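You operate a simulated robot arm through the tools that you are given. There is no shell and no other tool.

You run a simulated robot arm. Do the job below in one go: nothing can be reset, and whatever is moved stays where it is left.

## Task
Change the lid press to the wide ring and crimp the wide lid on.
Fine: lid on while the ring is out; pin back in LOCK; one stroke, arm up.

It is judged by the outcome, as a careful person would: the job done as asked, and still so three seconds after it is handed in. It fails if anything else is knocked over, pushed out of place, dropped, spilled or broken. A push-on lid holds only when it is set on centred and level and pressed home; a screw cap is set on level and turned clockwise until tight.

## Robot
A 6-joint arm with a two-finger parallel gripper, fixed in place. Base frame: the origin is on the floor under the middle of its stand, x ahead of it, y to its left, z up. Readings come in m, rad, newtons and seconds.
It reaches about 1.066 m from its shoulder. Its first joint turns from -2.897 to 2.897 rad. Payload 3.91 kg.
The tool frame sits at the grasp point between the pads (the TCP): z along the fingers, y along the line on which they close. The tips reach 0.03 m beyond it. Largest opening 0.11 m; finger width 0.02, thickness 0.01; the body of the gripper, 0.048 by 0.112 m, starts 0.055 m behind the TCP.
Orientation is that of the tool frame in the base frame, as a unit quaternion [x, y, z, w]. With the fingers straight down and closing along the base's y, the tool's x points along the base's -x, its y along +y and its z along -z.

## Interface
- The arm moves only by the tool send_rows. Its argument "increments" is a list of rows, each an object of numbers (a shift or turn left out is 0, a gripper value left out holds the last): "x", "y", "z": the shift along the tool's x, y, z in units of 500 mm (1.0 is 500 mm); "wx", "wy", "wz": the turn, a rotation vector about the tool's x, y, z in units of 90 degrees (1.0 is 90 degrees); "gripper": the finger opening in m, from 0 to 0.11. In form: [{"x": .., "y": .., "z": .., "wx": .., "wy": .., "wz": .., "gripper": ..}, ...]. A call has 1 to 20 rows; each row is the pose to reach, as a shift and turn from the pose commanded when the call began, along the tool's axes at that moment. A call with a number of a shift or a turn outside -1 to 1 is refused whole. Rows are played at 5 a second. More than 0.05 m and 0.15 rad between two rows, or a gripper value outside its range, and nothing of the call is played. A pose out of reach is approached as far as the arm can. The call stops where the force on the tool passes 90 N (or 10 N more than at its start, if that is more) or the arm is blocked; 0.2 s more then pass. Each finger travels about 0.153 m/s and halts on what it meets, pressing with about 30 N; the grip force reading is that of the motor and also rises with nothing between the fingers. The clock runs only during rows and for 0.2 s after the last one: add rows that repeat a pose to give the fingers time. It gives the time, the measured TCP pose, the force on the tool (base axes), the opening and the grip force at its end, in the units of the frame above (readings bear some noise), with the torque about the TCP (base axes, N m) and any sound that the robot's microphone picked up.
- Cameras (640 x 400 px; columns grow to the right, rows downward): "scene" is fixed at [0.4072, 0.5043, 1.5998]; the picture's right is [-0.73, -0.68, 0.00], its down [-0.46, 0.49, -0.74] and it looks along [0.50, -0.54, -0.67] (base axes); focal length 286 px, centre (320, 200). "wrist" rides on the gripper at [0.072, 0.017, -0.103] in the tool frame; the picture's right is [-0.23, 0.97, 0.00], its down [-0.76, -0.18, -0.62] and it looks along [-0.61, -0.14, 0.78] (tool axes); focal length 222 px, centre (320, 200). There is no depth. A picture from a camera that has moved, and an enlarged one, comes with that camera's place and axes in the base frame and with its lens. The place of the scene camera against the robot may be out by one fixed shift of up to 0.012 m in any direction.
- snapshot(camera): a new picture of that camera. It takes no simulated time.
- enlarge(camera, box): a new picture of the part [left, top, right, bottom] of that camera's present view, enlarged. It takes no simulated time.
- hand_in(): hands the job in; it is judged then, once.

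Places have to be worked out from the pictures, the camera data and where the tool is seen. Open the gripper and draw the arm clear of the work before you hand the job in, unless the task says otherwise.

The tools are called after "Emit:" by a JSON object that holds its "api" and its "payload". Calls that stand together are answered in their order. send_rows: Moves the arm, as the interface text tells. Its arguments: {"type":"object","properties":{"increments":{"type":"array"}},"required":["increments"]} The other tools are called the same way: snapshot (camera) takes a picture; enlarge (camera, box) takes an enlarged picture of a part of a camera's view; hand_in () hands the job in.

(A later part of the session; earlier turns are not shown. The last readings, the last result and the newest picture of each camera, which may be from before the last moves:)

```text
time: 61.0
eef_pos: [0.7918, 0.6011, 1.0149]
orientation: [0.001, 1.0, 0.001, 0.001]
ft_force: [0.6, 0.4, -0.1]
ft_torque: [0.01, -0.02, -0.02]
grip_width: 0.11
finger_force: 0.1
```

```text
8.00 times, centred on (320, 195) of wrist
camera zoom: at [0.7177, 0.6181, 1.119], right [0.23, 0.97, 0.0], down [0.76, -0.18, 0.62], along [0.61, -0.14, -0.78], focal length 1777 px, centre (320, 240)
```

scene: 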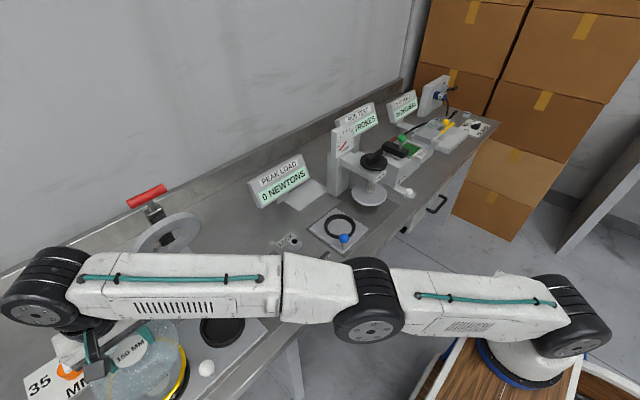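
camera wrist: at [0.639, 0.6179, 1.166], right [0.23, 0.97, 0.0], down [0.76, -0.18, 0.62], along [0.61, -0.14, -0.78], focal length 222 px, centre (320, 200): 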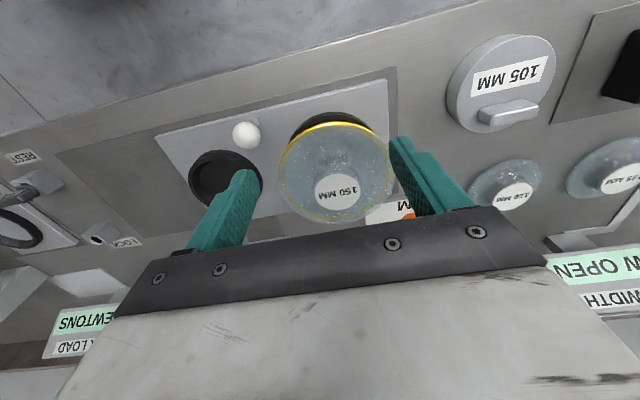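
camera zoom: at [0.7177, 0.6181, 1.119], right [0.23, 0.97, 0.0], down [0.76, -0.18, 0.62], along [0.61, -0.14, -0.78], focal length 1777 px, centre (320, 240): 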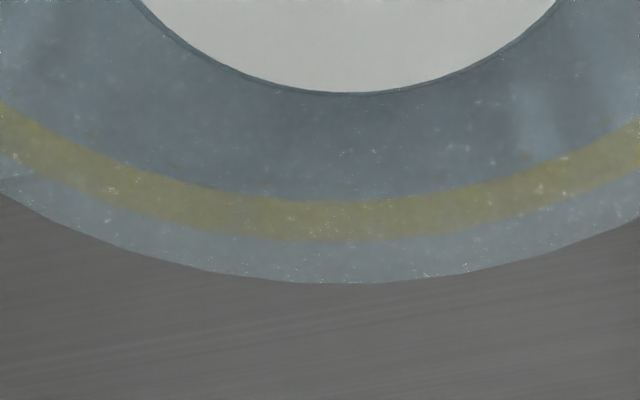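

The lid is centred on the rim to within about 1 mm in both directions and level. Next I'll slide the tray by its white knob, at about (0.720, 0.511, 0.916), so I'm going up and over to straddle the knob in y.

Emit:
{"api": "send_rows", "payload": {"increments": [{"z": -0.05, "gripper": 0.07}, {"x": 0.05, "y": -0.06, "z": -0.09, "gripper": 0.06}, {"x": 0.1, "y": -0.12, "z": -0.09, "gripper": 0.06}, {"x": 0.1436, "y": -0.18, "z": -0.09, "gripper": 0.06}, {"x": 0.1436, "y": -0.18, "z": -0.09, "gripper": 0.06}]}}

Emit:
{"api": "snapshot", "payload": {"camera": "wrist"}}

Emit:
{"api": "enlarge", "payload": {"camera": "wrist", "box": [220, 40, 460, 220]}}

```text
time: 62.2
eef_pos: [0.7186, 0.5107, 1.0601]
orientation: [0.0, 1.0, 0.0, 0.001]
ft_force: [0.8, -0.4, -0.8]
ft_torque: [-0.03, -0.03, 0.03]
grip_width: 0.06
finger_force: 0.1
out of reach, approached as far as the arm can: row 1
```

```text
taken
camera wrist: at [0.6459, 0.5267, 1.1638], right [0.23, 0.97, 0.0], down [0.76, -0.18, 0.62], along [0.61, -0.14, -0.78], focal length 222 px, centre (320, 200)
```

wrist: 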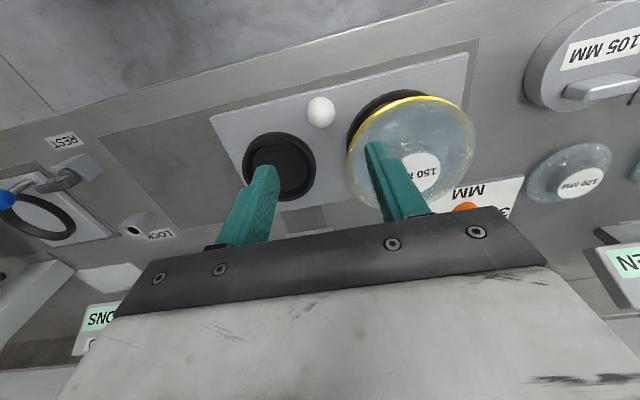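

```text
2.22 times, centred on (340, 130) of wrist
camera zoom: at [0.6459, 0.5267, 1.1638], right [0.23, 0.97, 0.0], down [0.76, -0.18, 0.62], along [0.61, -0.14, -0.78], focal length 494 px, centre (276, 356)
```

zoom: 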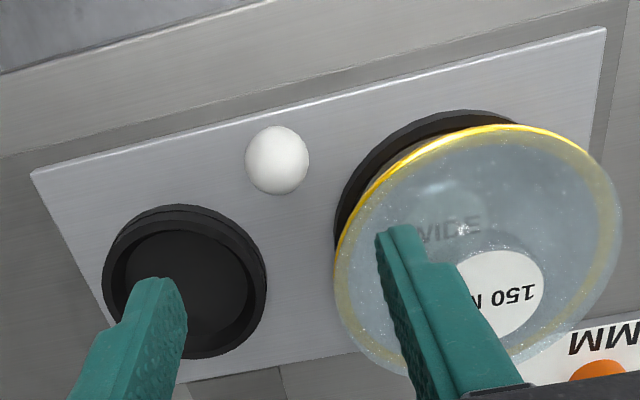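

The knob is at (0.7207, 0.5095, 0.916), about 31 mm across. I'll narrow the opening to 50 mm so the +y finger stays clear of the lid, and descend straddling the knob.

Emit:
{"api": "send_rows", "payload": {"increments": [{"x": -0.004, "y": -0.0016, "z": 0.05, "gripper": 0.05}, {"x": -0.004, "y": -0.0016, "z": 0.12, "gripper": 0.05}, {"x": -0.004, "y": -0.0016, "z": 0.19, "gripper": 0.05}, {"x": -0.004, "y": -0.0016, "z": 0.24, "gripper": 0.05}, {"x": -0.004, "y": -0.0016, "z": 0.28, "gripper": 0.05}, {"x": -0.004, "y": -0.0016, "z": 0.28, "gripper": 0.05}]}}

Emit:
{"api": "snapshot", "payload": {"camera": "wrist"}}

Emit:
{"api": "enlarge", "payload": {"camera": "scene", "box": [100, 280, 280, 400]}}

```text
time: 63.6
eef_pos: [0.7205, 0.5102, 0.9206]
orientation: [0.0, 1.0, 0.0, 0.001]
ft_force: [0.2, -0.4, 0.3]
ft_torque: [0.01, -0.02, -0.01]
grip_width: 0.0504
finger_force: 0.3
```

```text
taken
camera wrist: at [0.6474, 0.5271, 1.0235], right [0.23, 0.97, 0.0], down [0.76, -0.18, 0.62], along [0.61, -0.14, -0.78], focal length 222 px, centre (320, 200)
```

wrist: 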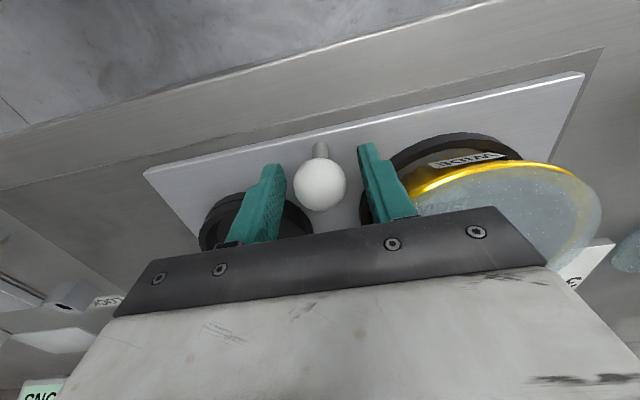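

```text
3.33 times, centred on (190, 340) of scene
camera zoom: at [0.4072, 0.5043, 1.5998], right [-0.73, -0.68, 0.0], down [-0.46, 0.49, -0.74], along [0.5, -0.54, -0.67], focal length 952 px, centre (753, -267)
```

zoom: 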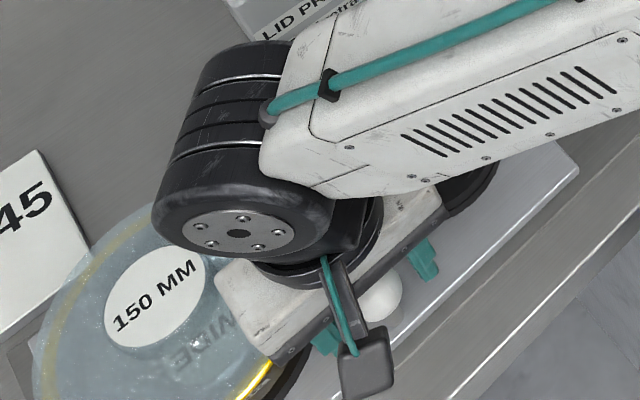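

The fingers straddle the knob with clearance from the lid. I'm closing on the knob.

Emit:
{"api": "send_rows", "payload": {"increments": [{"gripper": 0.04}, {"gripper": 0.03}, {"gripper": 0.02}, {"gripper": 0.02}, {"gripper": 0.02}]}}

```text
time: 64.8
eef_pos: [0.7207, 0.5097, 0.9202]
orientation: [0.0, 1.0, 0.0, 0.001]
ft_force: [-0.7, -1.7, -2.3]
ft_torque: [-0.02, -0.17, -0.02]
grip_width: 0.0318
finger_force: 45.0
```

The knob is gripped at 31.8 mm. I'll try a small slide of 10 mm in −y first and check the force.

Emit:
{"api": "send_rows", "payload": {"increments": [{"y": -0.004}, {"y": -0.01}, {"y": -0.016}, {"y": -0.02}, {"y": -0.02}]}}

Emit:
{"api": "snapshot", "payload": {"camera": "wrist"}}

```text
time: 66.0
eef_pos: [0.719, 0.5014, 0.92]
orientation: [-0.001, 1.0, 0.0, 0.001]
ft_force: [-6.0, 1.2, -1.8]
ft_torque: [0.01, -0.33, 0.15]
grip_width: 0.0315
finger_force: 45.0
```

```text
taken
camera wrist: at [0.6475, 0.5174, 1.0237], right [0.23, 0.97, 0.0], down [0.76, -0.18, 0.62], along [0.61, -0.14, -0.78], focal length 222 px, centre (320, 200)
```

wrist: 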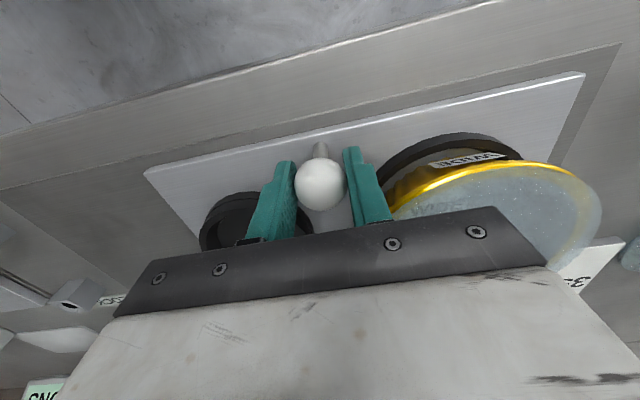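

The tray slides with the knob. The small −x side load suggests the rail is skewed slightly, so I'll follow it with a small x drift and slide the next 0.135 m slowly.

Emit:
{"api": "send_rows", "payload": {"increments": [{"x": 0.001, "y": -0.006}, {"x": 0.001, "y": -0.016}, {"x": 0.001, "y": -0.03}, {"x": 0.0015, "y": -0.046}, {"x": 0.0015, "y": -0.062}, {"x": 0.0015, "y": -0.078}, {"x": 0.002, "y": -0.094}, {"x": 0.002, "y": -0.11}, {"x": 0.002, "y": -0.126}, {"x": 0.0025, "y": -0.142}, {"x": 0.0025, "y": -0.158}, {"x": 0.0025, "y": -0.174}, {"x": 0.003, "y": -0.19}, {"x": 0.003, "y": -0.206}, {"x": 0.003, "y": -0.222}, {"x": 0.003, "y": -0.238}, {"x": 0.003, "y": -0.252}, {"x": 0.003, "y": -0.262}, {"x": 0.003, "y": -0.27}, {"x": 0.003, "y": -0.27}]}}

Emit:
{"api": "snapshot", "payload": {"camera": "wrist"}}

Emit:
{"api": "snapshot", "payload": {"camera": "scene"}}

```text
time: 70.2
eef_pos: [0.7204, 0.3651, 0.9203]
orientation: [0.0, 1.0, 0.001, 0.001]
ft_force: [15.2, 0.9, 7.1]
ft_torque: [-0.03, 0.23, 0.1]
grip_width: 0.0315
finger_force: 45.3
```

```text
taken
camera wrist: at [0.6474, 0.382, 1.0237], right [0.23, 0.97, 0.0], down [0.76, -0.18, 0.62], along [0.61, -0.14, -0.78], focal length 222 px, centre (320, 200)
```

wrist: 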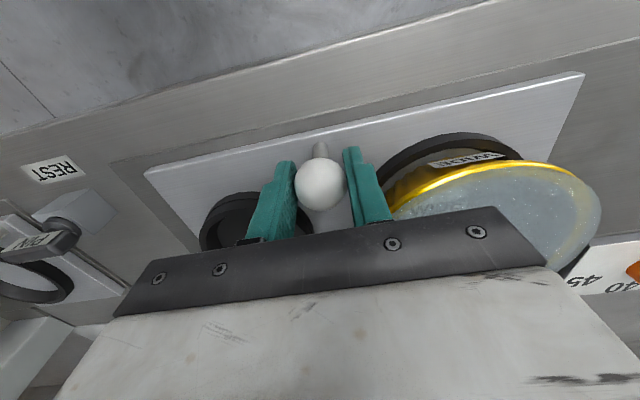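

```text
taken
```

scene: 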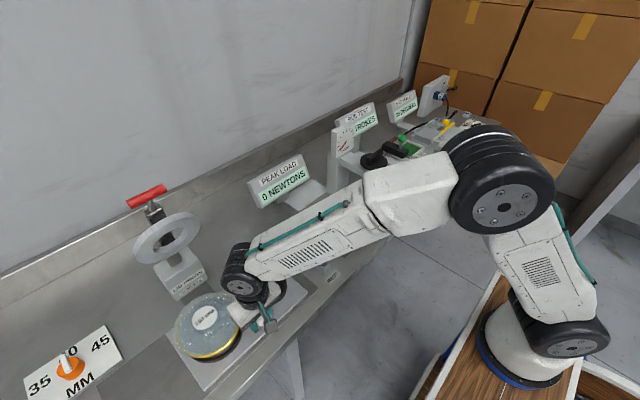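

The tray has moved about 145 mm and the lid is still in place. The side load is now +15 N in x, so I'll ease the x drift back and continue gently toward the stop.

Emit:
{"api": "send_rows", "payload": {"increments": [{"x": -0.002, "y": -0.006}, {"x": -0.002, "y": -0.014}, {"x": -0.002, "y": -0.022}, {"x": -0.002, "y": -0.03}, {"x": -0.002, "y": -0.034}, {"x": -0.002, "y": -0.034}]}}

Emit:
{"api": "send_rows", "payload": {"increments": [{"y": -0.003}, {"y": -0.006}, {"y": -0.006}]}}

```text
time: 71.6
eef_pos: [0.7202, 0.3494, 0.9193]
orientation: [0.0, 1.0, 0.0, 0.001]
ft_force: [-1.5, 2.0, 7.6]
ft_torque: [0.05, -0.27, 0.08]
grip_width: 0.0314
finger_force: 45.0
```

```text
time: 72.4
eef_pos: [0.7212, 0.3446, 0.9203]
orientation: [0.0, 1.0, 0.0, 0.001]
ft_force: [-0.1, 1.3, 3.2]
ft_torque: [0.04, 0.23, -0.07]
grip_width: 0.0315
finger_force: 45.2
```

165 mm moved so far with only light friction. I'll continue in 2 mm steps, watching for the stop.

Emit:
{"api": "send_rows", "payload": {"increments": [{"y": -0.002}, {"y": -0.004}, {"y": -0.004}]}}

Emit:
{"api": "send_rows", "payload": {"increments": [{"y": -0.002}, {"y": -0.004}, {"y": -0.004}]}}

Emit:
{"api": "snapshot", "payload": {"camera": "wrist"}}

Emit:
{"api": "enlarge", "payload": {"camera": "scene", "box": [120, 200, 320, 400]}}

```text
time: 73.2
eef_pos: [0.7206, 0.3427, 0.9199]
orientation: [-0.001, 1.0, 0.0, 0.001]
ft_force: [-3.0, 1.7, 2.1]
ft_torque: [0.04, 0.44, 0.01]
grip_width: 0.0316
finger_force: 44.9
```

```text
time: 74.0
eef_pos: [0.7209, 0.3407, 0.9203]
orientation: [-0.001, 1.0, 0.0, 0.001]
ft_force: [-7.2, 1.2, -0.9]
ft_torque: [0.08, -0.49, -0.02]
grip_width: 0.0316
finger_force: 45.0
```

```text
taken
camera wrist: at [0.6474, 0.3578, 1.0237], right [0.23, 0.97, 0.0], down [0.76, -0.18, 0.62], along [0.61, -0.14, -0.78], focal length 222 px, centre (320, 200)
```

wrist: 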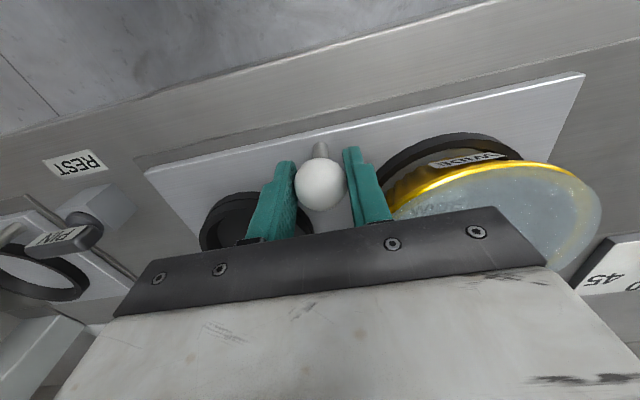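

```text
2.00 times, centred on (220, 300) of scene
camera zoom: at [0.4072, 0.5043, 1.5998], right [-0.73, -0.68, 0.0], down [-0.46, 0.49, -0.74], along [0.5, -0.54, -0.67], focal length 571 px, centre (520, 0)
```

zoom: 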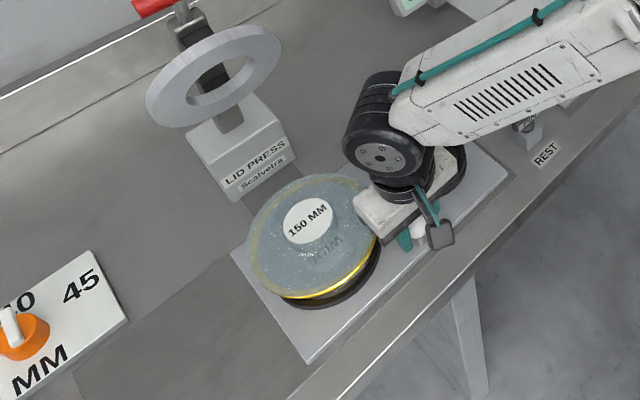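

169 mm moved, and the gap to the track's end is about 10 mm, mirroring the original gap at the other end. I'll make two more small steps to feel for a stop.

Emit:
{"api": "send_rows", "payload": {"increments": [{"y": -0.002}, {"y": -0.002}]}}

Emit:
{"api": "send_rows", "payload": {"increments": [{"y": -0.002}, {"y": -0.002}]}}

```text
time: 74.6
eef_pos: [0.7208, 0.3408, 0.9215]
orientation: [-0.001, 1.0, 0.001, 0.001]
ft_force: [-12.1, 2.9, -4.4]
ft_torque: [0.08, -0.59, 0.03]
grip_width: 0.0315
finger_force: 45.3
```

```text
time: 75.2
eef_pos: [0.7199, 0.3403, 0.9201]
orientation: [-0.001, 1.0, -0.001, 0.002]
ft_force: [-9.7, 12.0, -1.8]
ft_torque: [0.11, 1.24, 0.0]
grip_width: 0.0318
finger_force: 44.9
```

Fy has risen to 12 N with no further motion, so the tray is against its stop at 0.170 m of travel. I'll release the knob and rise.

Emit:
{"api": "send_rows", "payload": {"increments": [{"gripper": 0.04}, {"gripper": 0.05}, {"gripper": 0.05}]}}

Emit:
{"api": "send_rows", "payload": {"increments": [{"z": -0.04}, {"z": -0.1}, {"z": -0.18}, {"z": -0.26}, {"x": 0.06, "z": -0.32}, {"x": 0.12, "z": -0.34}, {"x": 0.12, "z": -0.34}]}}

Emit:
{"api": "snapshot", "payload": {"camera": "wrist"}}

Emit:
{"api": "snapshot", "payload": {"camera": "scene"}}

```text
time: 76.0
eef_pos: [0.7205, 0.3389, 0.9203]
orientation: [-0.001, 1.0, 0.0, 0.002]
ft_force: [0.1, -0.6, 0.5]
ft_torque: [0.02, -0.02, -0.01]
grip_width: 0.0501
finger_force: 0.0
```

```text
time: 77.6
eef_pos: [0.6644, 0.3394, 1.0909]
orientation: [-0.001, 1.0, 0.001, 0.001]
ft_force: [-0.3, 0.9, -0.1]
ft_torque: [0.02, 0.01, -0.01]
grip_width: 0.05
finger_force: 0.0
```

```text
taken
camera wrist: at [0.59, 0.3565, 1.194], right [0.23, 0.97, 0.0], down [0.76, -0.18, 0.62], along [0.61, -0.14, -0.78], focal length 222 px, centre (320, 200)
```

wrist: 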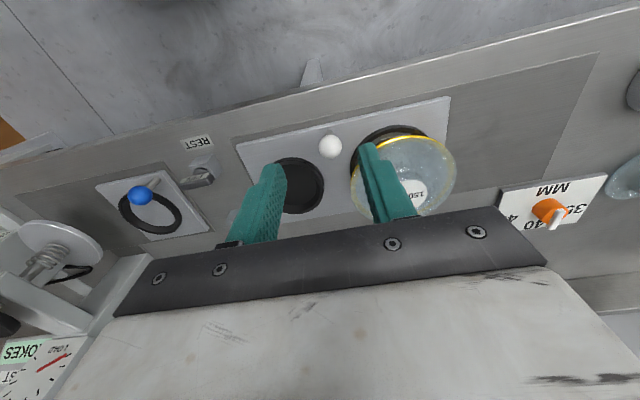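

```text
taken
```

scene: 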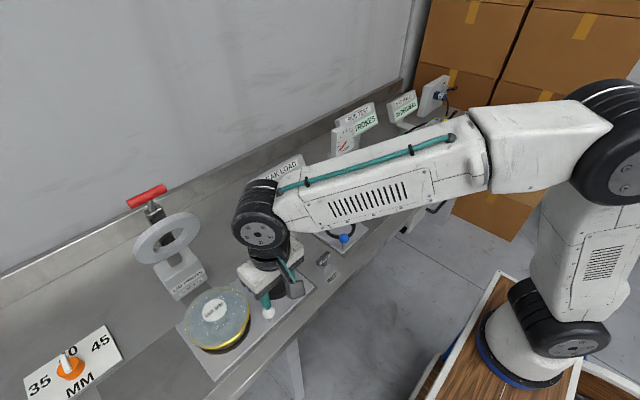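

The tray is in place with the lid on. I'll check that the lid is still centred and the tray position before moving the pin.

Emit:
{"api": "enlarge", "payload": {"camera": "wrist", "box": [230, 80, 470, 240]}}

Emit:
{"api": "enlarge", "payload": {"camera": "scene", "box": [120, 180, 280, 400]}}

```text
2.50 times, centred on (350, 160) of wrist
camera zoom: at [0.59, 0.3565, 1.194], right [0.23, 0.97, 0.0], down [0.76, -0.18, 0.62], along [0.61, -0.14, -0.78], focal length 555 px, centre (245, 300)
```

zoom: 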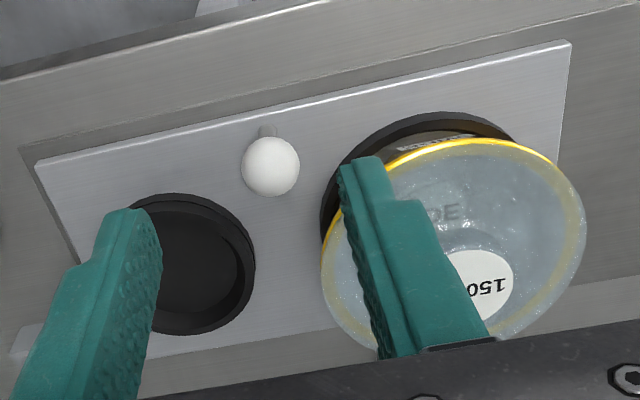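

```text
1.82 times, centred on (200, 290) of scene
camera zoom: at [0.4072, 0.5043, 1.5998], right [-0.73, -0.68, 0.0], down [-0.46, 0.49, -0.74], along [0.5, -0.54, -0.67], focal length 520 px, centre (538, 36)
```

zoom: 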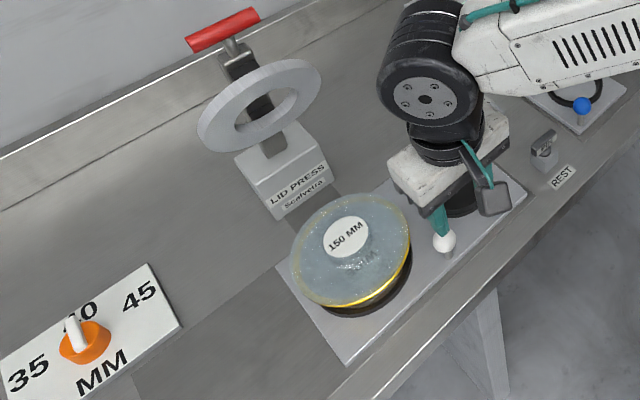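

The lid is still centred on the tin in the press position. Now I'll bring the pin back, going over REST with the same finger orientation as before (closing along x).

Emit:
{"api": "send_rows", "payload": {"increments": [{"x": -0.012, "y": -0.036, "z": 0.005, "wz": -0.083}, {"x": -0.024, "y": -0.072, "z": 0.01, "wz": -0.167}, {"x": -0.036, "y": -0.108, "z": 0.015, "wz": -0.25}, {"x": -0.047, "y": -0.144, "z": 0.02, "wz": -0.333}, {"x": -0.059, "y": -0.18, "z": 0.025, "wz": -0.417}, {"x": -0.071, "y": -0.216, "z": 0.03, "wz": -0.5}, {"x": -0.083, "y": -0.252, "z": 0.035, "wz": -0.583}, {"x": -0.095, "y": -0.288, "z": 0.04, "wz": -0.667}, {"x": -0.107, "y": -0.324, "z": 0.045, "wz": -0.75}, {"x": -0.118, "y": -0.36, "z": 0.05, "wz": -0.833}, {"x": -0.13, "y": -0.396, "z": 0.055, "wz": -0.917}, {"x": -0.142, "y": -0.432, "z": 0.06, "wz": -1.0, "gripper": 0.06}, {"x": -0.142, "y": -0.432, "z": 0.06, "wz": -1.0, "gripper": 0.06}]}}

Emit:
{"api": "snapshot", "payload": {"camera": "wrist"}}

Emit:
{"api": "enlarge", "payload": {"camera": "wrist", "box": [240, 60, 400, 180]}}

```text
time: 80.4
eef_pos: [0.7332, 0.1238, 1.059]
orientation: [0.708, -0.706, 0.003, 0.0]
ft_force: [0.2, 0.4, 0.3]
ft_torque: [0.01, 0.01, -0.02]
grip_width: 0.0602
finger_force: 0.2
```

```text
taken
camera wrist: at [0.7156, 0.0514, 1.1631], right [-0.97, 0.22, 0.0], down [0.17, 0.76, 0.62], along [0.14, 0.61, -0.78], focal length 222 px, centre (320, 200)
```

wrist: 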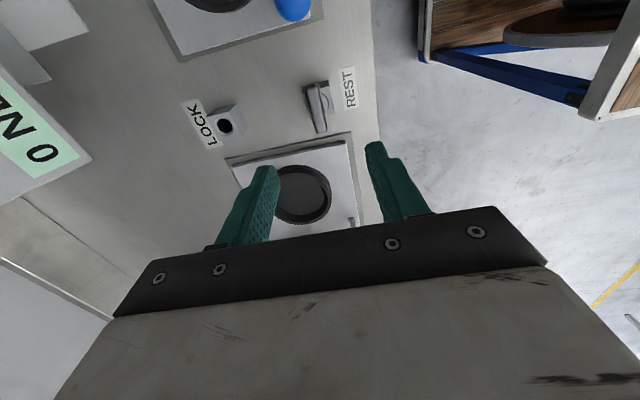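

```text
3.33 times, centred on (320, 120) of wrist
camera zoom: at [0.7156, 0.0514, 1.1631], right [-0.97, 0.22, 0.0], down [0.17, 0.76, 0.62], along [0.14, 0.61, -0.78], focal length 740 px, centre (320, 467)
```

zoom: 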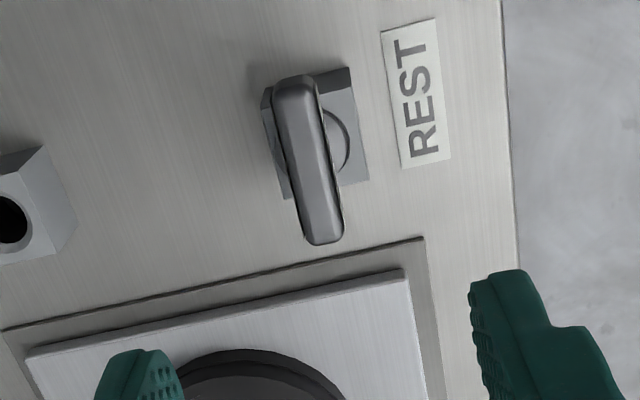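

The pin is where I left it. I'll shift 2 mm in x and descend over the T-bar as before.

Emit:
{"api": "send_rows", "payload": {"increments": [{"y": -0.0044, "z": 0.07}, {"y": -0.0044, "z": 0.15}, {"y": -0.0044, "z": 0.21}, {"y": -0.0044, "z": 0.25}, {"y": -0.0044, "z": 0.274}, {"y": -0.0044, "z": 0.274}]}}

Emit:
{"api": "enlarge", "payload": {"camera": "wrist", "box": [240, 100, 400, 220]}}

```text
time: 81.8
eef_pos: [0.7333, 0.1252, 0.9222]
orientation: [0.707, -0.707, 0.0, -0.001]
ft_force: [-0.2, -0.8, 0.0]
ft_torque: [0.01, 0.0, -0.04]
grip_width: 0.0599
finger_force: 0.0
```

```text
3.33 times, centred on (320, 160) of wrist
camera zoom: at [0.7162, 0.0513, 1.0258], right [-0.97, 0.23, 0.0], down [0.18, 0.76, 0.62], along [0.14, 0.61, -0.78], focal length 740 px, centre (320, 333)
```

zoom: 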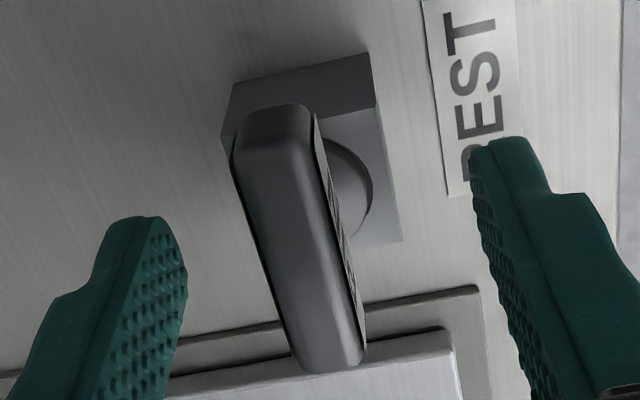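

The bar sits about 2 mm to +x of the finger centre, so I'll shift and then close.

Emit:
{"api": "send_rows", "payload": {"increments": [{"y": -0.0046, "gripper": 0.06}, {"y": -0.0046, "gripper": 0.03}, {"y": -0.0046, "gripper": 0.005}, {"y": -0.0046, "gripper": 0.0}, {"y": -0.0046, "gripper": 0.0}, {"y": -0.0046, "gripper": 0.0}]}}

Emit:
{"api": "enlarge", "payload": {"camera": "wrist", "box": [240, 100, 400, 220]}}

```text
time: 83.2
eef_pos: [0.7359, 0.1248, 0.9228]
orientation: [-0.707, 0.707, -0.001, 0.001]
ft_force: [0.8, -0.4, 0.9]
ft_torque: [0.0, -0.02, 0.01]
grip_width: 0.0136
finger_force: 30.5
```

```text
3.33 times, centred on (320, 160) of wrist
camera zoom: at [0.7182, 0.0511, 1.0265], right [-0.97, 0.23, 0.0], down [0.18, 0.76, 0.62], along [0.14, 0.61, -0.78], focal length 740 px, centre (320, 333)
```

zoom: 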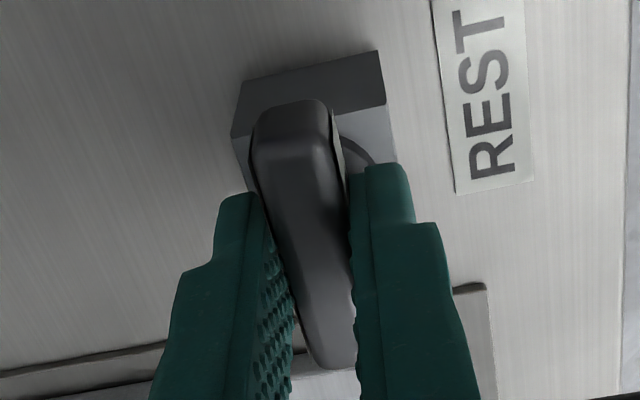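

The pin is gripped with no side load. I'll lift it straight out and carry it to LOCK, 0.1243 m in +x.

Emit:
{"api": "send_rows", "payload": {"increments": [{"z": -0.01}, {"z": -0.025}, {"z": -0.045}, {"z": -0.075}, {"z": -0.11}, {"z": -0.15}, {"z": -0.19}, {"z": -0.22}, {"y": -0.05, "z": -0.22}, {"y": -0.11, "z": -0.22}, {"y": -0.17, "z": -0.22}, {"y": -0.22, "z": -0.22}, {"x": -0.0006, "y": -0.2486, "z": -0.22}, {"x": -0.0006, "y": -0.2486, "z": -0.22}, {"x": -0.0006, "y": -0.2486, "z": -0.22}]}}

Emit:
{"api": "snapshot", "payload": {"camera": "wrist"}}

Emit:
{"api": "enlarge", "payload": {"camera": "wrist", "box": [290, 40, 480, 160]}}

Emit:
{"api": "enlarge", "payload": {"camera": "scene", "box": [250, 180, 350, 290]}}

```text
time: 86.4
eef_pos: [0.8604, 0.1238, 1.0336]
orientation: [-0.707, 0.708, 0.0, 0.001]
ft_force: [0.5, 0.1, -1.4]
ft_torque: [0.02, 0.0, -0.01]
grip_width: 0.0135
finger_force: 30.0
```

```text
taken
camera wrist: at [0.8433, 0.0509, 1.137], right [-0.97, 0.23, 0.0], down [0.18, 0.76, 0.62], along [0.14, 0.61, -0.78], focal length 222 px, centre (320, 200)
```

wrist: 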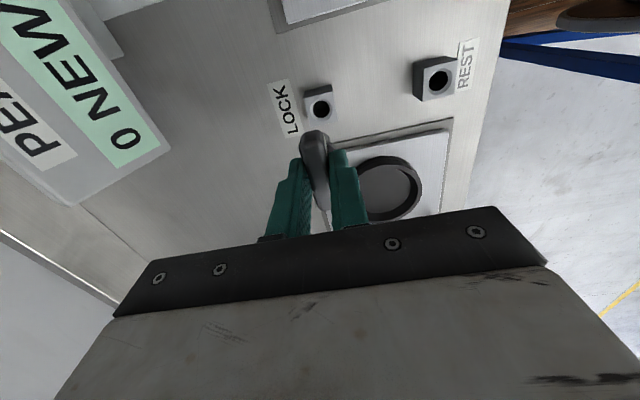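

```text
3.33 times, centred on (385, 100) of wrist
camera zoom: at [0.8433, 0.0509, 1.137], right [-0.97, 0.23, 0.0], down [0.18, 0.76, 0.62], along [0.14, 0.61, -0.78], focal length 740 px, centre (103, 533)
```

zoom: 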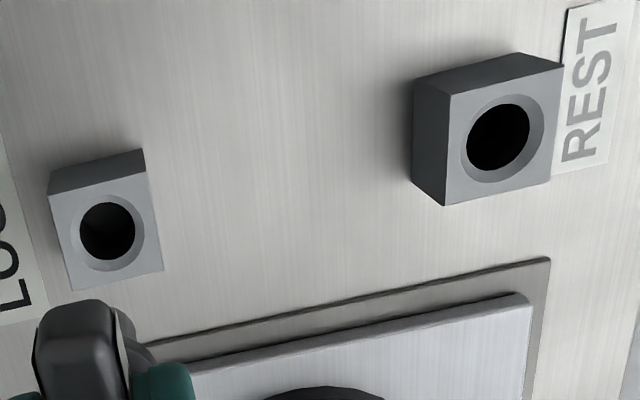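

```text
3.64 times, centred on (300, 235) of scene
camera zoom: at [0.4072, 0.5043, 1.5998], right [-0.73, -0.68, 0.0], down [-0.46, 0.49, -0.74], along [0.5, -0.54, -0.67], focal length 1039 px, centre (393, 73)
```

zoom: 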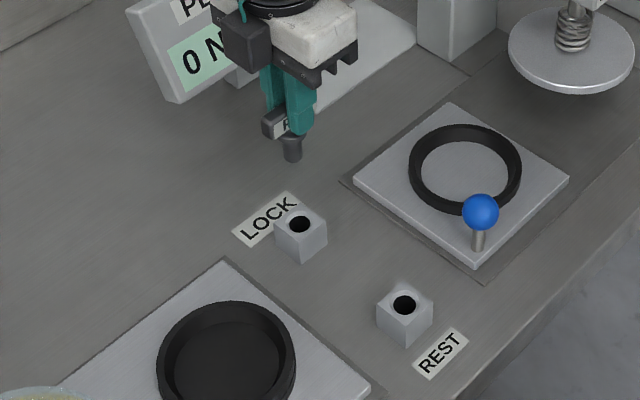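

Compared with my first pictures, the pin now sits about 1 mm off in the grip. I'll trim +0.6 mm in x and +0.8 mm in y, then lower 0.11 m slowly into LOCK.

Emit:
{"api": "send_rows", "payload": {"increments": [{"x": -0.0016, "y": -0.0012, "z": 0.04}, {"x": -0.0016, "y": -0.0012, "z": 0.09}, {"x": -0.0016, "y": -0.0012, "z": 0.13}, {"x": -0.0016, "y": -0.0012, "z": 0.15}, {"x": -0.0016, "y": -0.0012, "z": 0.165}, {"x": -0.0016, "y": -0.0012, "z": 0.18}, {"x": -0.0016, "y": -0.0012, "z": 0.19}, {"x": -0.0016, "y": -0.0012, "z": 0.2}, {"x": -0.0016, "y": -0.0012, "z": 0.21}, {"x": -0.0016, "y": -0.0012, "z": 0.22}, {"x": -0.0016, "y": -0.0012, "z": 0.22}]}}

Emit:
{"api": "enlarge", "payload": {"camera": "wrist", "box": [240, 100, 400, 220]}}

Emit:
{"api": "enlarge", "payload": {"camera": "scene", "box": [250, 180, 350, 290]}}

```text
time: 88.8
eef_pos: [0.8625, 0.1245, 0.9237]
orientation: [-0.707, 0.707, 0.0, 0.001]
ft_force: [0.0, 0.8, -1.9]
ft_torque: [-0.01, -0.01, 0.0]
grip_width: 0.0136
finger_force: 30.3
```

```text
3.33 times, centred on (320, 160) of wrist
camera zoom: at [0.8441, 0.0518, 1.0267], right [-0.97, 0.23, 0.0], down [0.18, 0.76, 0.62], along [0.14, 0.61, -0.78], focal length 740 px, centre (320, 333)
```

zoom: 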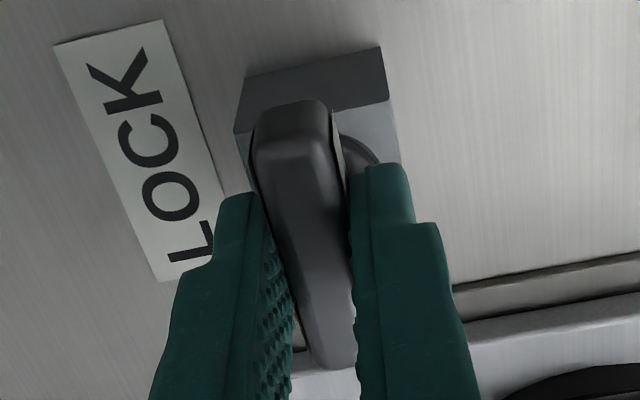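

```text
3.64 times, centred on (300, 235) of scene
camera zoom: at [0.4072, 0.5043, 1.5998], right [-0.73, -0.68, 0.0], down [-0.46, 0.49, -0.74], along [0.5, -0.54, -0.67], focal length 1039 px, centre (393, 73)
```

zoom: 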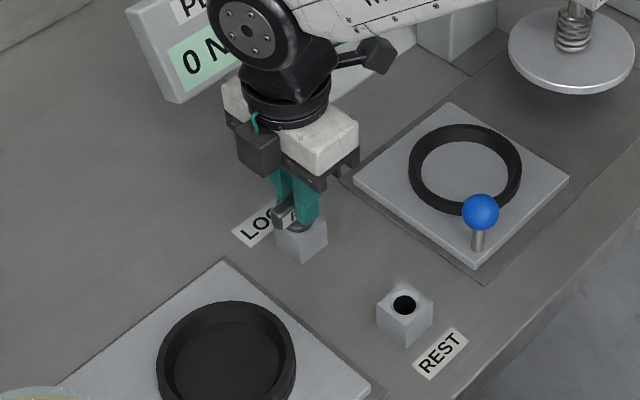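

The pin went in with no side force and is at the same depth. I'll press 1 mm more to confirm it's seated, then release and rise.

Emit:
{"api": "send_rows", "payload": {"increments": [{"z": 0.002}, {"z": 0.003}, {"z": 0.003}]}}

Emit:
{"api": "send_rows", "payload": {"increments": [{"gripper": 0.02}, {"gripper": 0.04}, {"gripper": 0.06}, {"gripper": 0.06}]}}

Emit:
{"api": "send_rows", "payload": {"increments": [{"z": -0.04}, {"z": -0.1}, {"z": -0.18}, {"z": -0.26}, {"z": -0.34}, {"z": -0.34}]}}

Emit:
{"api": "snapshot", "payload": {"camera": "wrist"}}

Emit:
{"api": "enlarge", "payload": {"camera": "scene", "box": [250, 180, 350, 290]}}

```text
time: 89.6
eef_pos: [0.8614, 0.1249, 0.9243]
orientation: [-0.707, 0.707, -0.001, 0.002]
ft_force: [-2.5, -2.6, 14.5]
ft_torque: [0.02, 0.1, 0.02]
grip_width: 0.0135
finger_force: 30.5
```

```text
time: 90.6
eef_pos: [0.8602, 0.1245, 0.9212]
orientation: [0.707, -0.707, 0.001, -0.001]
ft_force: [1.0, 0.4, -0.1]
ft_torque: [0.0, -0.02, 0.01]
grip_width: 0.0598
finger_force: 0.2
```

```text
time: 92.0
eef_pos: [0.8619, 0.1255, 1.0902]
orientation: [-0.707, 0.707, -0.001, 0.002]
ft_force: [-0.3, 0.9, 0.7]
ft_torque: [0.0, 0.06, -0.01]
grip_width: 0.06
finger_force: 0.0
```

```text
taken
camera wrist: at [0.8439, 0.0532, 1.1943], right [-0.97, 0.23, 0.0], down [0.18, 0.76, 0.62], along [0.14, 0.61, -0.78], focal length 222 px, centre (320, 200)
```

wrist: 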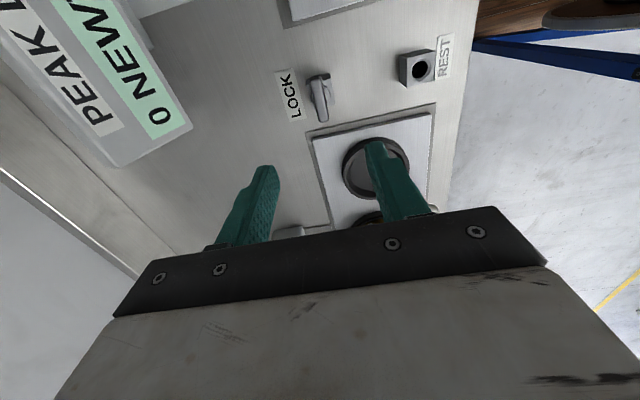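

```text
3.64 times, centred on (300, 235) of scene
camera zoom: at [0.4072, 0.5043, 1.5998], right [-0.73, -0.68, 0.0], down [-0.46, 0.49, -0.74], along [0.5, -0.54, -0.67], focal length 1039 px, centre (393, 73)
```

zoom: 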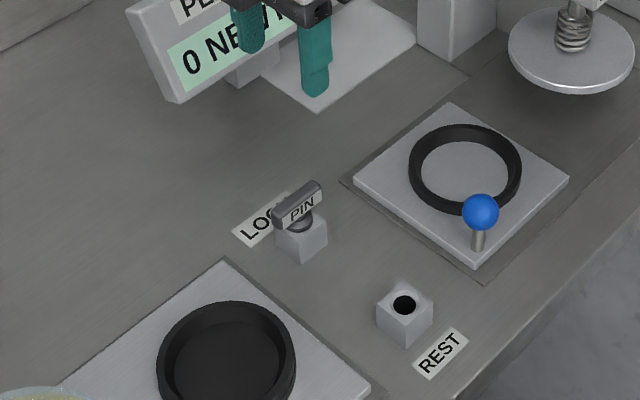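

The pin is back and seated in LOCK. Before the press stroke I want an accurate side view of the press arm, so I'll raise the tool and tilt it to look along +y at the press.

Emit:
{"api": "send_rows", "payload": {"increments": [{"z": -0.08}, {"z": -0.16}, {"z": -0.24, "wy": -0.08}, {"z": -0.32, "wy": -0.16}, {"z": -0.4, "wy": -0.24}, {"y": -0.01, "z": -0.48, "wy": -0.32}, {"y": -0.016, "z": -0.48, "wy": -0.41}, {"y": -0.016, "z": -0.48, "wy": -0.5}, {"y": -0.016, "z": -0.48, "wy": -0.5}]}}

Emit:
{"api": "snapshot", "payload": {"camera": "wrist"}}

Emit:
{"api": "enlarge", "payload": {"camera": "wrist", "box": [200, 0, 440, 220]}}

```text
time: 94.0
eef_pos: [0.8673, 0.124, 1.333]
orientation: [0.654, -0.652, -0.271, -0.272]
ft_force: [0.2, 0.8, -0.8]
ft_torque: [-0.03, -0.01, 0.0]
grip_width: 0.0599
finger_force: 0.1
```

```text
taken
camera wrist: at [0.8513, 0.0006, 1.3543], right [-0.97, 0.16, 0.16], down [0.18, 0.1, 0.98], along [0.14, 0.98, -0.12], focal length 222 px, centre (320, 200)
```

wrist: 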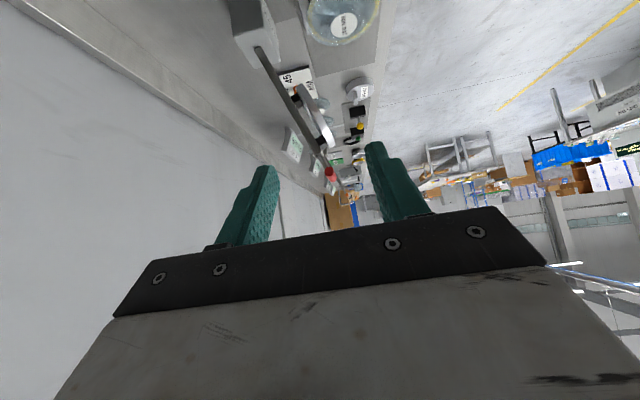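

```text
1.82 times, centred on (320, 110) of wrist
camera zoom: at [0.8513, 0.0006, 1.3543], right [-0.97, 0.16, 0.16], down [0.18, 0.1, 0.98], along [0.14, 0.98, -0.12], focal length 404 px, centre (320, 364)
```

zoom: 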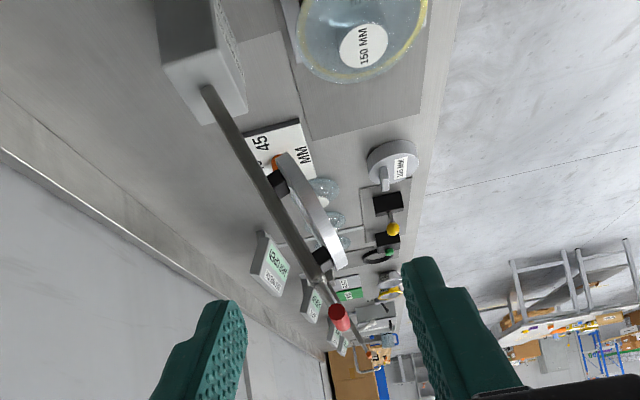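

This is a clean side view of the press arm, so I'll enlarge it for measuring.

Emit:
{"api": "enlarge", "payload": {"camera": "wrist", "box": [220, 0, 360, 100]}}

Emit:
{"api": "enlarge", "payload": {"camera": "wrist", "box": [260, 100, 380, 190]}}

```text
4.00 times, centred on (290, 50) of wrist
camera zoom: at [0.8513, 0.0006, 1.3543], right [-0.97, 0.16, 0.16], down [0.18, 0.1, 0.98], along [0.14, 0.98, -0.12], focal length 888 px, centre (440, 800)
```

zoom: 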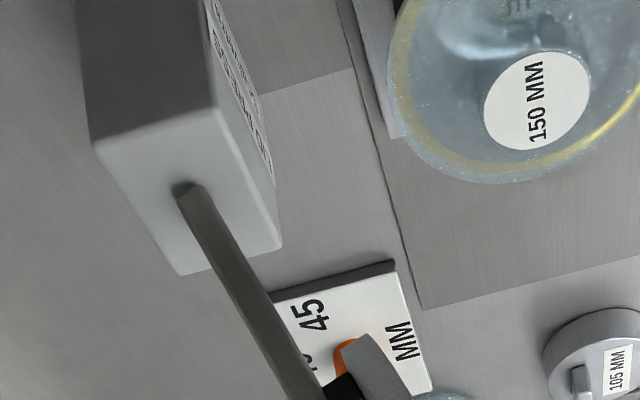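

```text
4.44 times, centred on (320, 145) of wrist
camera zoom: at [0.8513, 0.0006, 1.3543], right [-0.97, 0.16, 0.16], down [0.18, 0.1, 0.98], along [0.14, 0.98, -0.12], focal length 987 px, centre (320, 444)
```

zoom: 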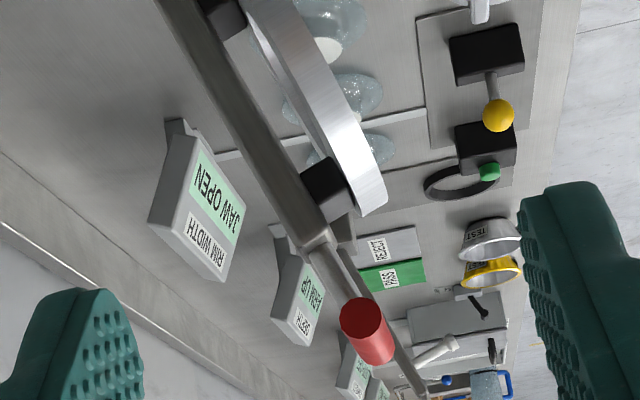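

The side view gives the arm line clearly. The handle bar is at about (0.883, 0.433, 1.258) running along y, the pivot near (0.9955, 0.948), radius 0.33 m, and the arm raised about 70°. First I'll level the tool while backing away from the press.

Emit:
{"api": "send_rows", "payload": {"increments": [{"x": 0.007, "y": 0.033, "z": 0.007, "wy": 0.083}, {"x": 0.014, "y": 0.067, "z": 0.014, "wy": 0.167}, {"x": 0.021, "y": 0.1, "z": 0.021, "wy": 0.25}, {"x": 0.028, "y": 0.133, "z": 0.028, "wy": 0.333}, {"x": 0.035, "y": 0.167, "z": 0.035, "wy": 0.417}, {"x": 0.0425, "y": 0.2, "z": 0.0424, "wy": 0.5}, {"x": 0.0425, "y": 0.2, "z": 0.0424, "wy": 0.5}]}}

```text
time: 95.6
eef_pos: [0.7695, 0.1239, 1.3025]
orientation: [0.708, -0.707, 0.002, 0.0]
ft_force: [-0.2, 0.3, -0.1]
ft_torque: [-0.02, 0.01, 0.0]
grip_width: 0.06
finger_force: 0.0
```

Now I'll move along y toward the handle while tilting the tool 45° outward, stopping about 8 cm short of the bar and slightly to −y of the stem.

Emit:
{"api": "send_rows", "payload": {"increments": [{"x": -0.08, "wx": 0.07, "gripper": 0.05}, {"x": -0.16, "wx": 0.14, "gripper": 0.05}, {"x": -0.24, "wx": 0.21, "gripper": 0.05}, {"x": -0.33, "z": -0.01, "wx": 0.28, "gripper": 0.05}, {"x": -0.42, "z": -0.02, "wx": 0.36, "gripper": 0.05}, {"x": -0.5, "z": -0.024, "wx": 0.43, "gripper": 0.05}, {"x": -0.578, "z": -0.024, "wx": 0.5, "gripper": 0.05}, {"x": -0.578, "z": -0.024, "wx": 0.5, "gripper": 0.05}]}}

Emit:
{"api": "snapshot", "payload": {"camera": "wrist"}}

Emit:
{"api": "snapshot", "payload": {"camera": "scene"}}

```text
time: 97.4
eef_pos: [0.7673, 0.4137, 1.3144]
orientation: [-0.652, 0.653, -0.272, 0.272]
ft_force: [0.5, 0.5, 0.1]
ft_torque: [-0.02, 0.02, 0.01]
grip_width: 0.0501
finger_force: 0.0
```

```text
taken
camera wrist: at [0.6823, 0.3409, 1.3747], right [-0.69, 0.23, -0.69], down [-0.32, 0.76, 0.57], along [0.65, 0.61, -0.45], focal length 222 px, centre (320, 200)
```

wrist: 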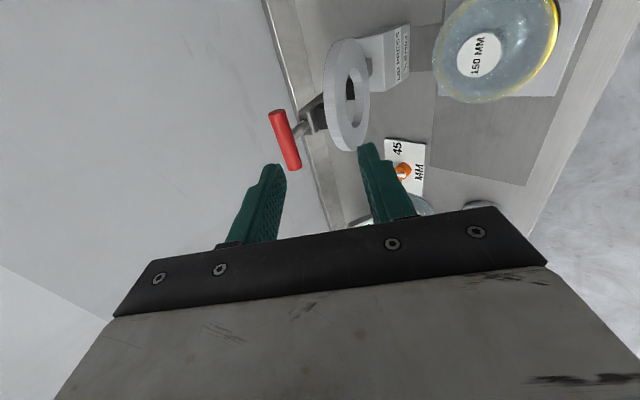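

```text
taken
```

scene: 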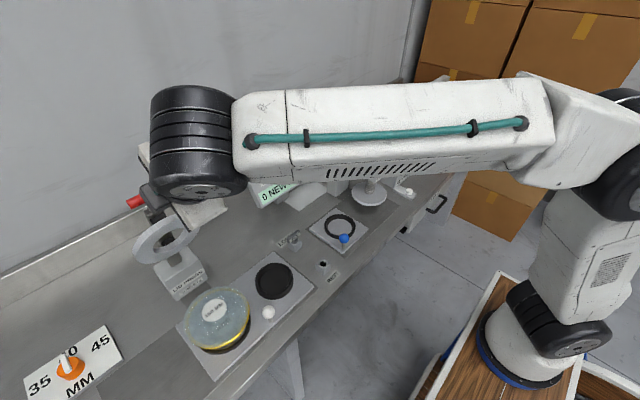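

Emit:
{"api": "enlarge", "payload": {"camera": "wrist", "box": [230, 80, 390, 200]}}

```text
3.33 times, centred on (310, 140) of wrist
camera zoom: at [0.6823, 0.3409, 1.3747], right [-0.69, 0.23, -0.69], down [-0.32, 0.76, 0.57], along [0.65, 0.61, -0.45], focal length 740 px, centre (353, 400)
```

zoom: 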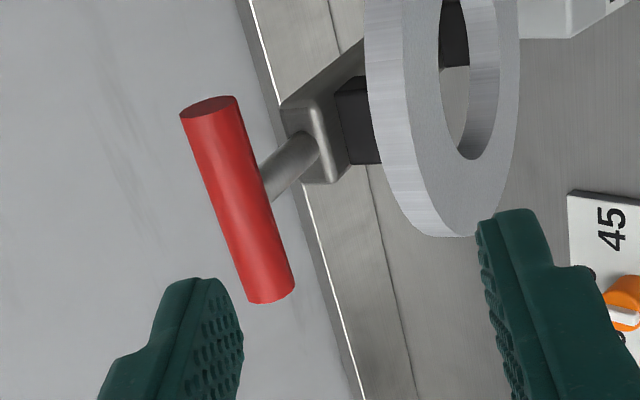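

The handle bar spans y≈0.399 to 0.463 at (0.883, 1.257), with the stem at its middle. I'll line up on the −y half, clear of the stem, and advance along the tool axis so the fingers straddle the bar.

Emit:
{"api": "send_rows", "payload": {"increments": [{"y": -0.04, "z": 0.04}, {"y": -0.083, "z": 0.0853}, {"y": -0.083, "z": 0.0853}, {"y": -0.083, "z": 0.13}, {"y": -0.083, "z": 0.165}, {"y": -0.083, "z": 0.165}]}}

Emit:
{"api": "snapshot", "payload": {"camera": "wrist"}}

Emit:
{"api": "enlarge", "payload": {"camera": "wrist", "box": [230, 80, 410, 220]}}

```text
time: 98.8
eef_pos: [0.8551, 0.4126, 1.2849]
orientation: [0.653, -0.653, 0.271, -0.271]
ft_force: [0.3, 0.5, 0.4]
ft_torque: [-0.03, 0.0, -0.02]
grip_width: 0.05
finger_force: 0.1
```

```text
taken
camera wrist: at [0.7703, 0.3408, 1.3463], right [-0.69, 0.23, -0.69], down [-0.32, 0.76, 0.57], along [0.65, 0.61, -0.45], focal length 222 px, centre (320, 200)
```

wrist: 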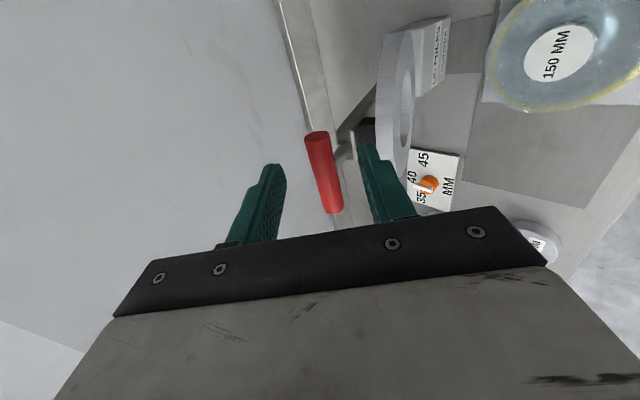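

```text
2.86 times, centred on (320, 150) of wrist
camera zoom: at [0.7703, 0.3408, 1.3463], right [-0.69, 0.23, -0.69], down [-0.32, 0.76, 0.57], along [0.65, 0.61, -0.45], focal length 635 px, centre (320, 343)
```

zoom: 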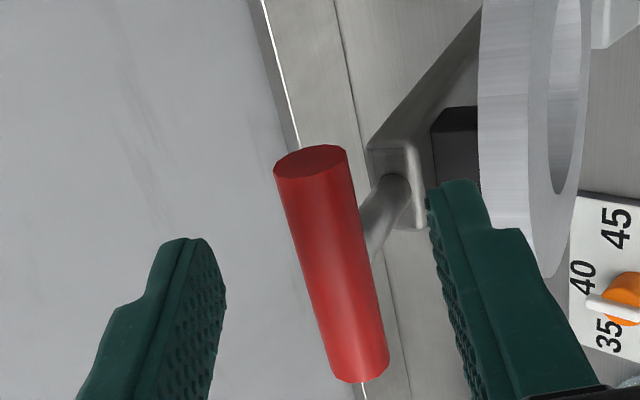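

The bar is centred between the fingers. I'll advance 25 mm along the tool axis, keeping the tips short of the bracket, and close to a loose 25 mm straddle around the 19 mm bar.

Emit:
{"api": "send_rows", "payload": {"increments": [{"z": 0.02, "gripper": 0.05}, {"z": 0.04, "gripper": 0.05}, {"z": 0.05, "gripper": 0.05}, {"z": 0.05, "gripper": 0.035}, {"z": 0.05, "gripper": 0.025}, {"z": 0.05, "gripper": 0.025}]}}

Emit:
{"api": "enlarge", "payload": {"camera": "wrist", "box": [230, 80, 410, 220]}}

Emit:
{"api": "snapshot", "payload": {"camera": "scene"}}

```text
time: 100.2
eef_pos: [0.8725, 0.4133, 1.2674]
orientation: [-0.653, 0.653, -0.272, 0.271]
ft_force: [-0.8, 0.0, -0.5]
ft_torque: [0.01, 0.0, 0.01]
grip_width: 0.025
finger_force: 0.2
```

```text
2.86 times, centred on (320, 150) of wrist
camera zoom: at [0.7876, 0.341, 1.3286], right [-0.69, 0.23, -0.69], down [-0.32, 0.76, 0.57], along [0.65, 0.61, -0.45], focal length 635 px, centre (320, 343)
```

zoom: 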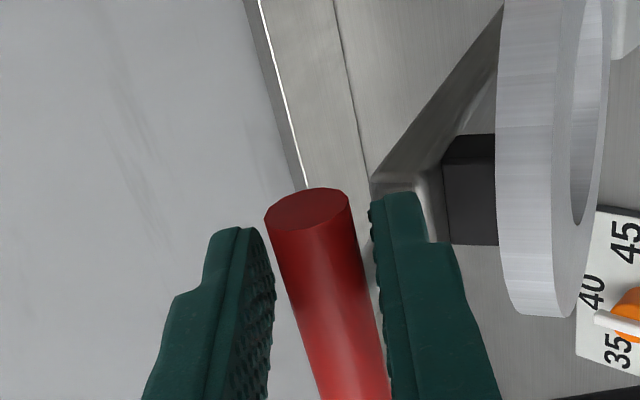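

```text
taken
```

scene: 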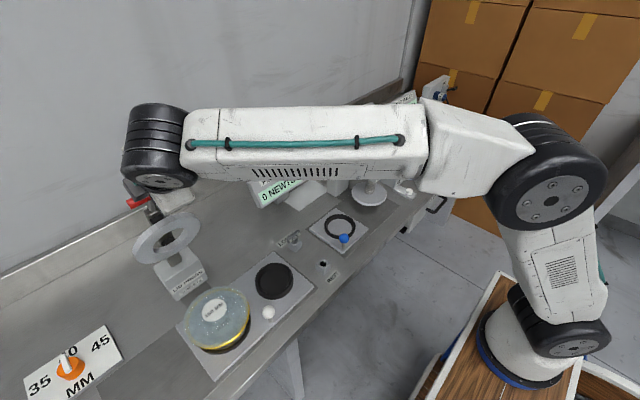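

The bar is straddled. Now the single stroke: I'll start the swing along the arc from 70° down to 50°, then check the force before continuing.

Emit:
{"api": "send_rows", "payload": {"increments": [{"y": 0.027, "z": -0.011, "wx": 0.008}, {"y": 0.0542, "z": -0.0219, "wx": 0.0159}, {"y": 0.082, "z": -0.0305, "wx": 0.0238}, {"y": 0.1095, "z": -0.039, "wx": 0.0318}, {"y": 0.138, "z": -0.0453, "wx": 0.0397}, {"y": 0.1662, "z": -0.0516, "wx": 0.0477}, {"y": 0.195, "z": -0.0553, "wx": 0.0556}, {"y": 0.2236, "z": -0.059, "wx": 0.0634}, {"y": 0.2236, "z": -0.059, "wx": 0.0634}]}}

Emit:
{"api": "enlarge", "payload": {"camera": "wrist", "box": [230, 60, 410, 220]}}

Emit:
{"api": "snapshot", "payload": {"camera": "scene"}}

```text
time: 102.2
eef_pos: [0.7743, 0.414, 1.2097]
orientation: [0.64, -0.638, 0.303, -0.303]
ft_force: [-0.4, -0.3, -0.8]
ft_torque: [-0.03, 0.01, -0.04]
grip_width: 0.0249
finger_force: 0.1
```

```text
2.50 times, centred on (320, 140) of wrist
camera zoom: at [0.6831, 0.3415, 1.2606], right [-0.62, 0.23, -0.75], down [-0.37, 0.76, 0.53], along [0.69, 0.61, -0.38], focal length 555 px, centre (320, 350)
```

zoom: 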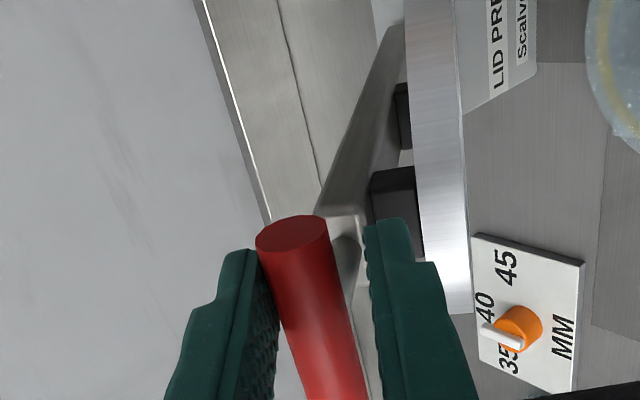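

```text
taken
```

scene: 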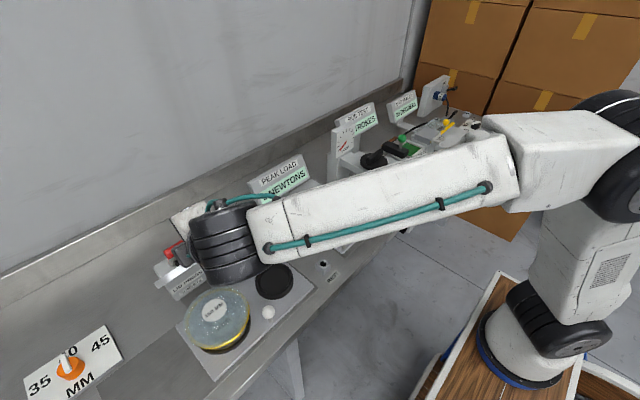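

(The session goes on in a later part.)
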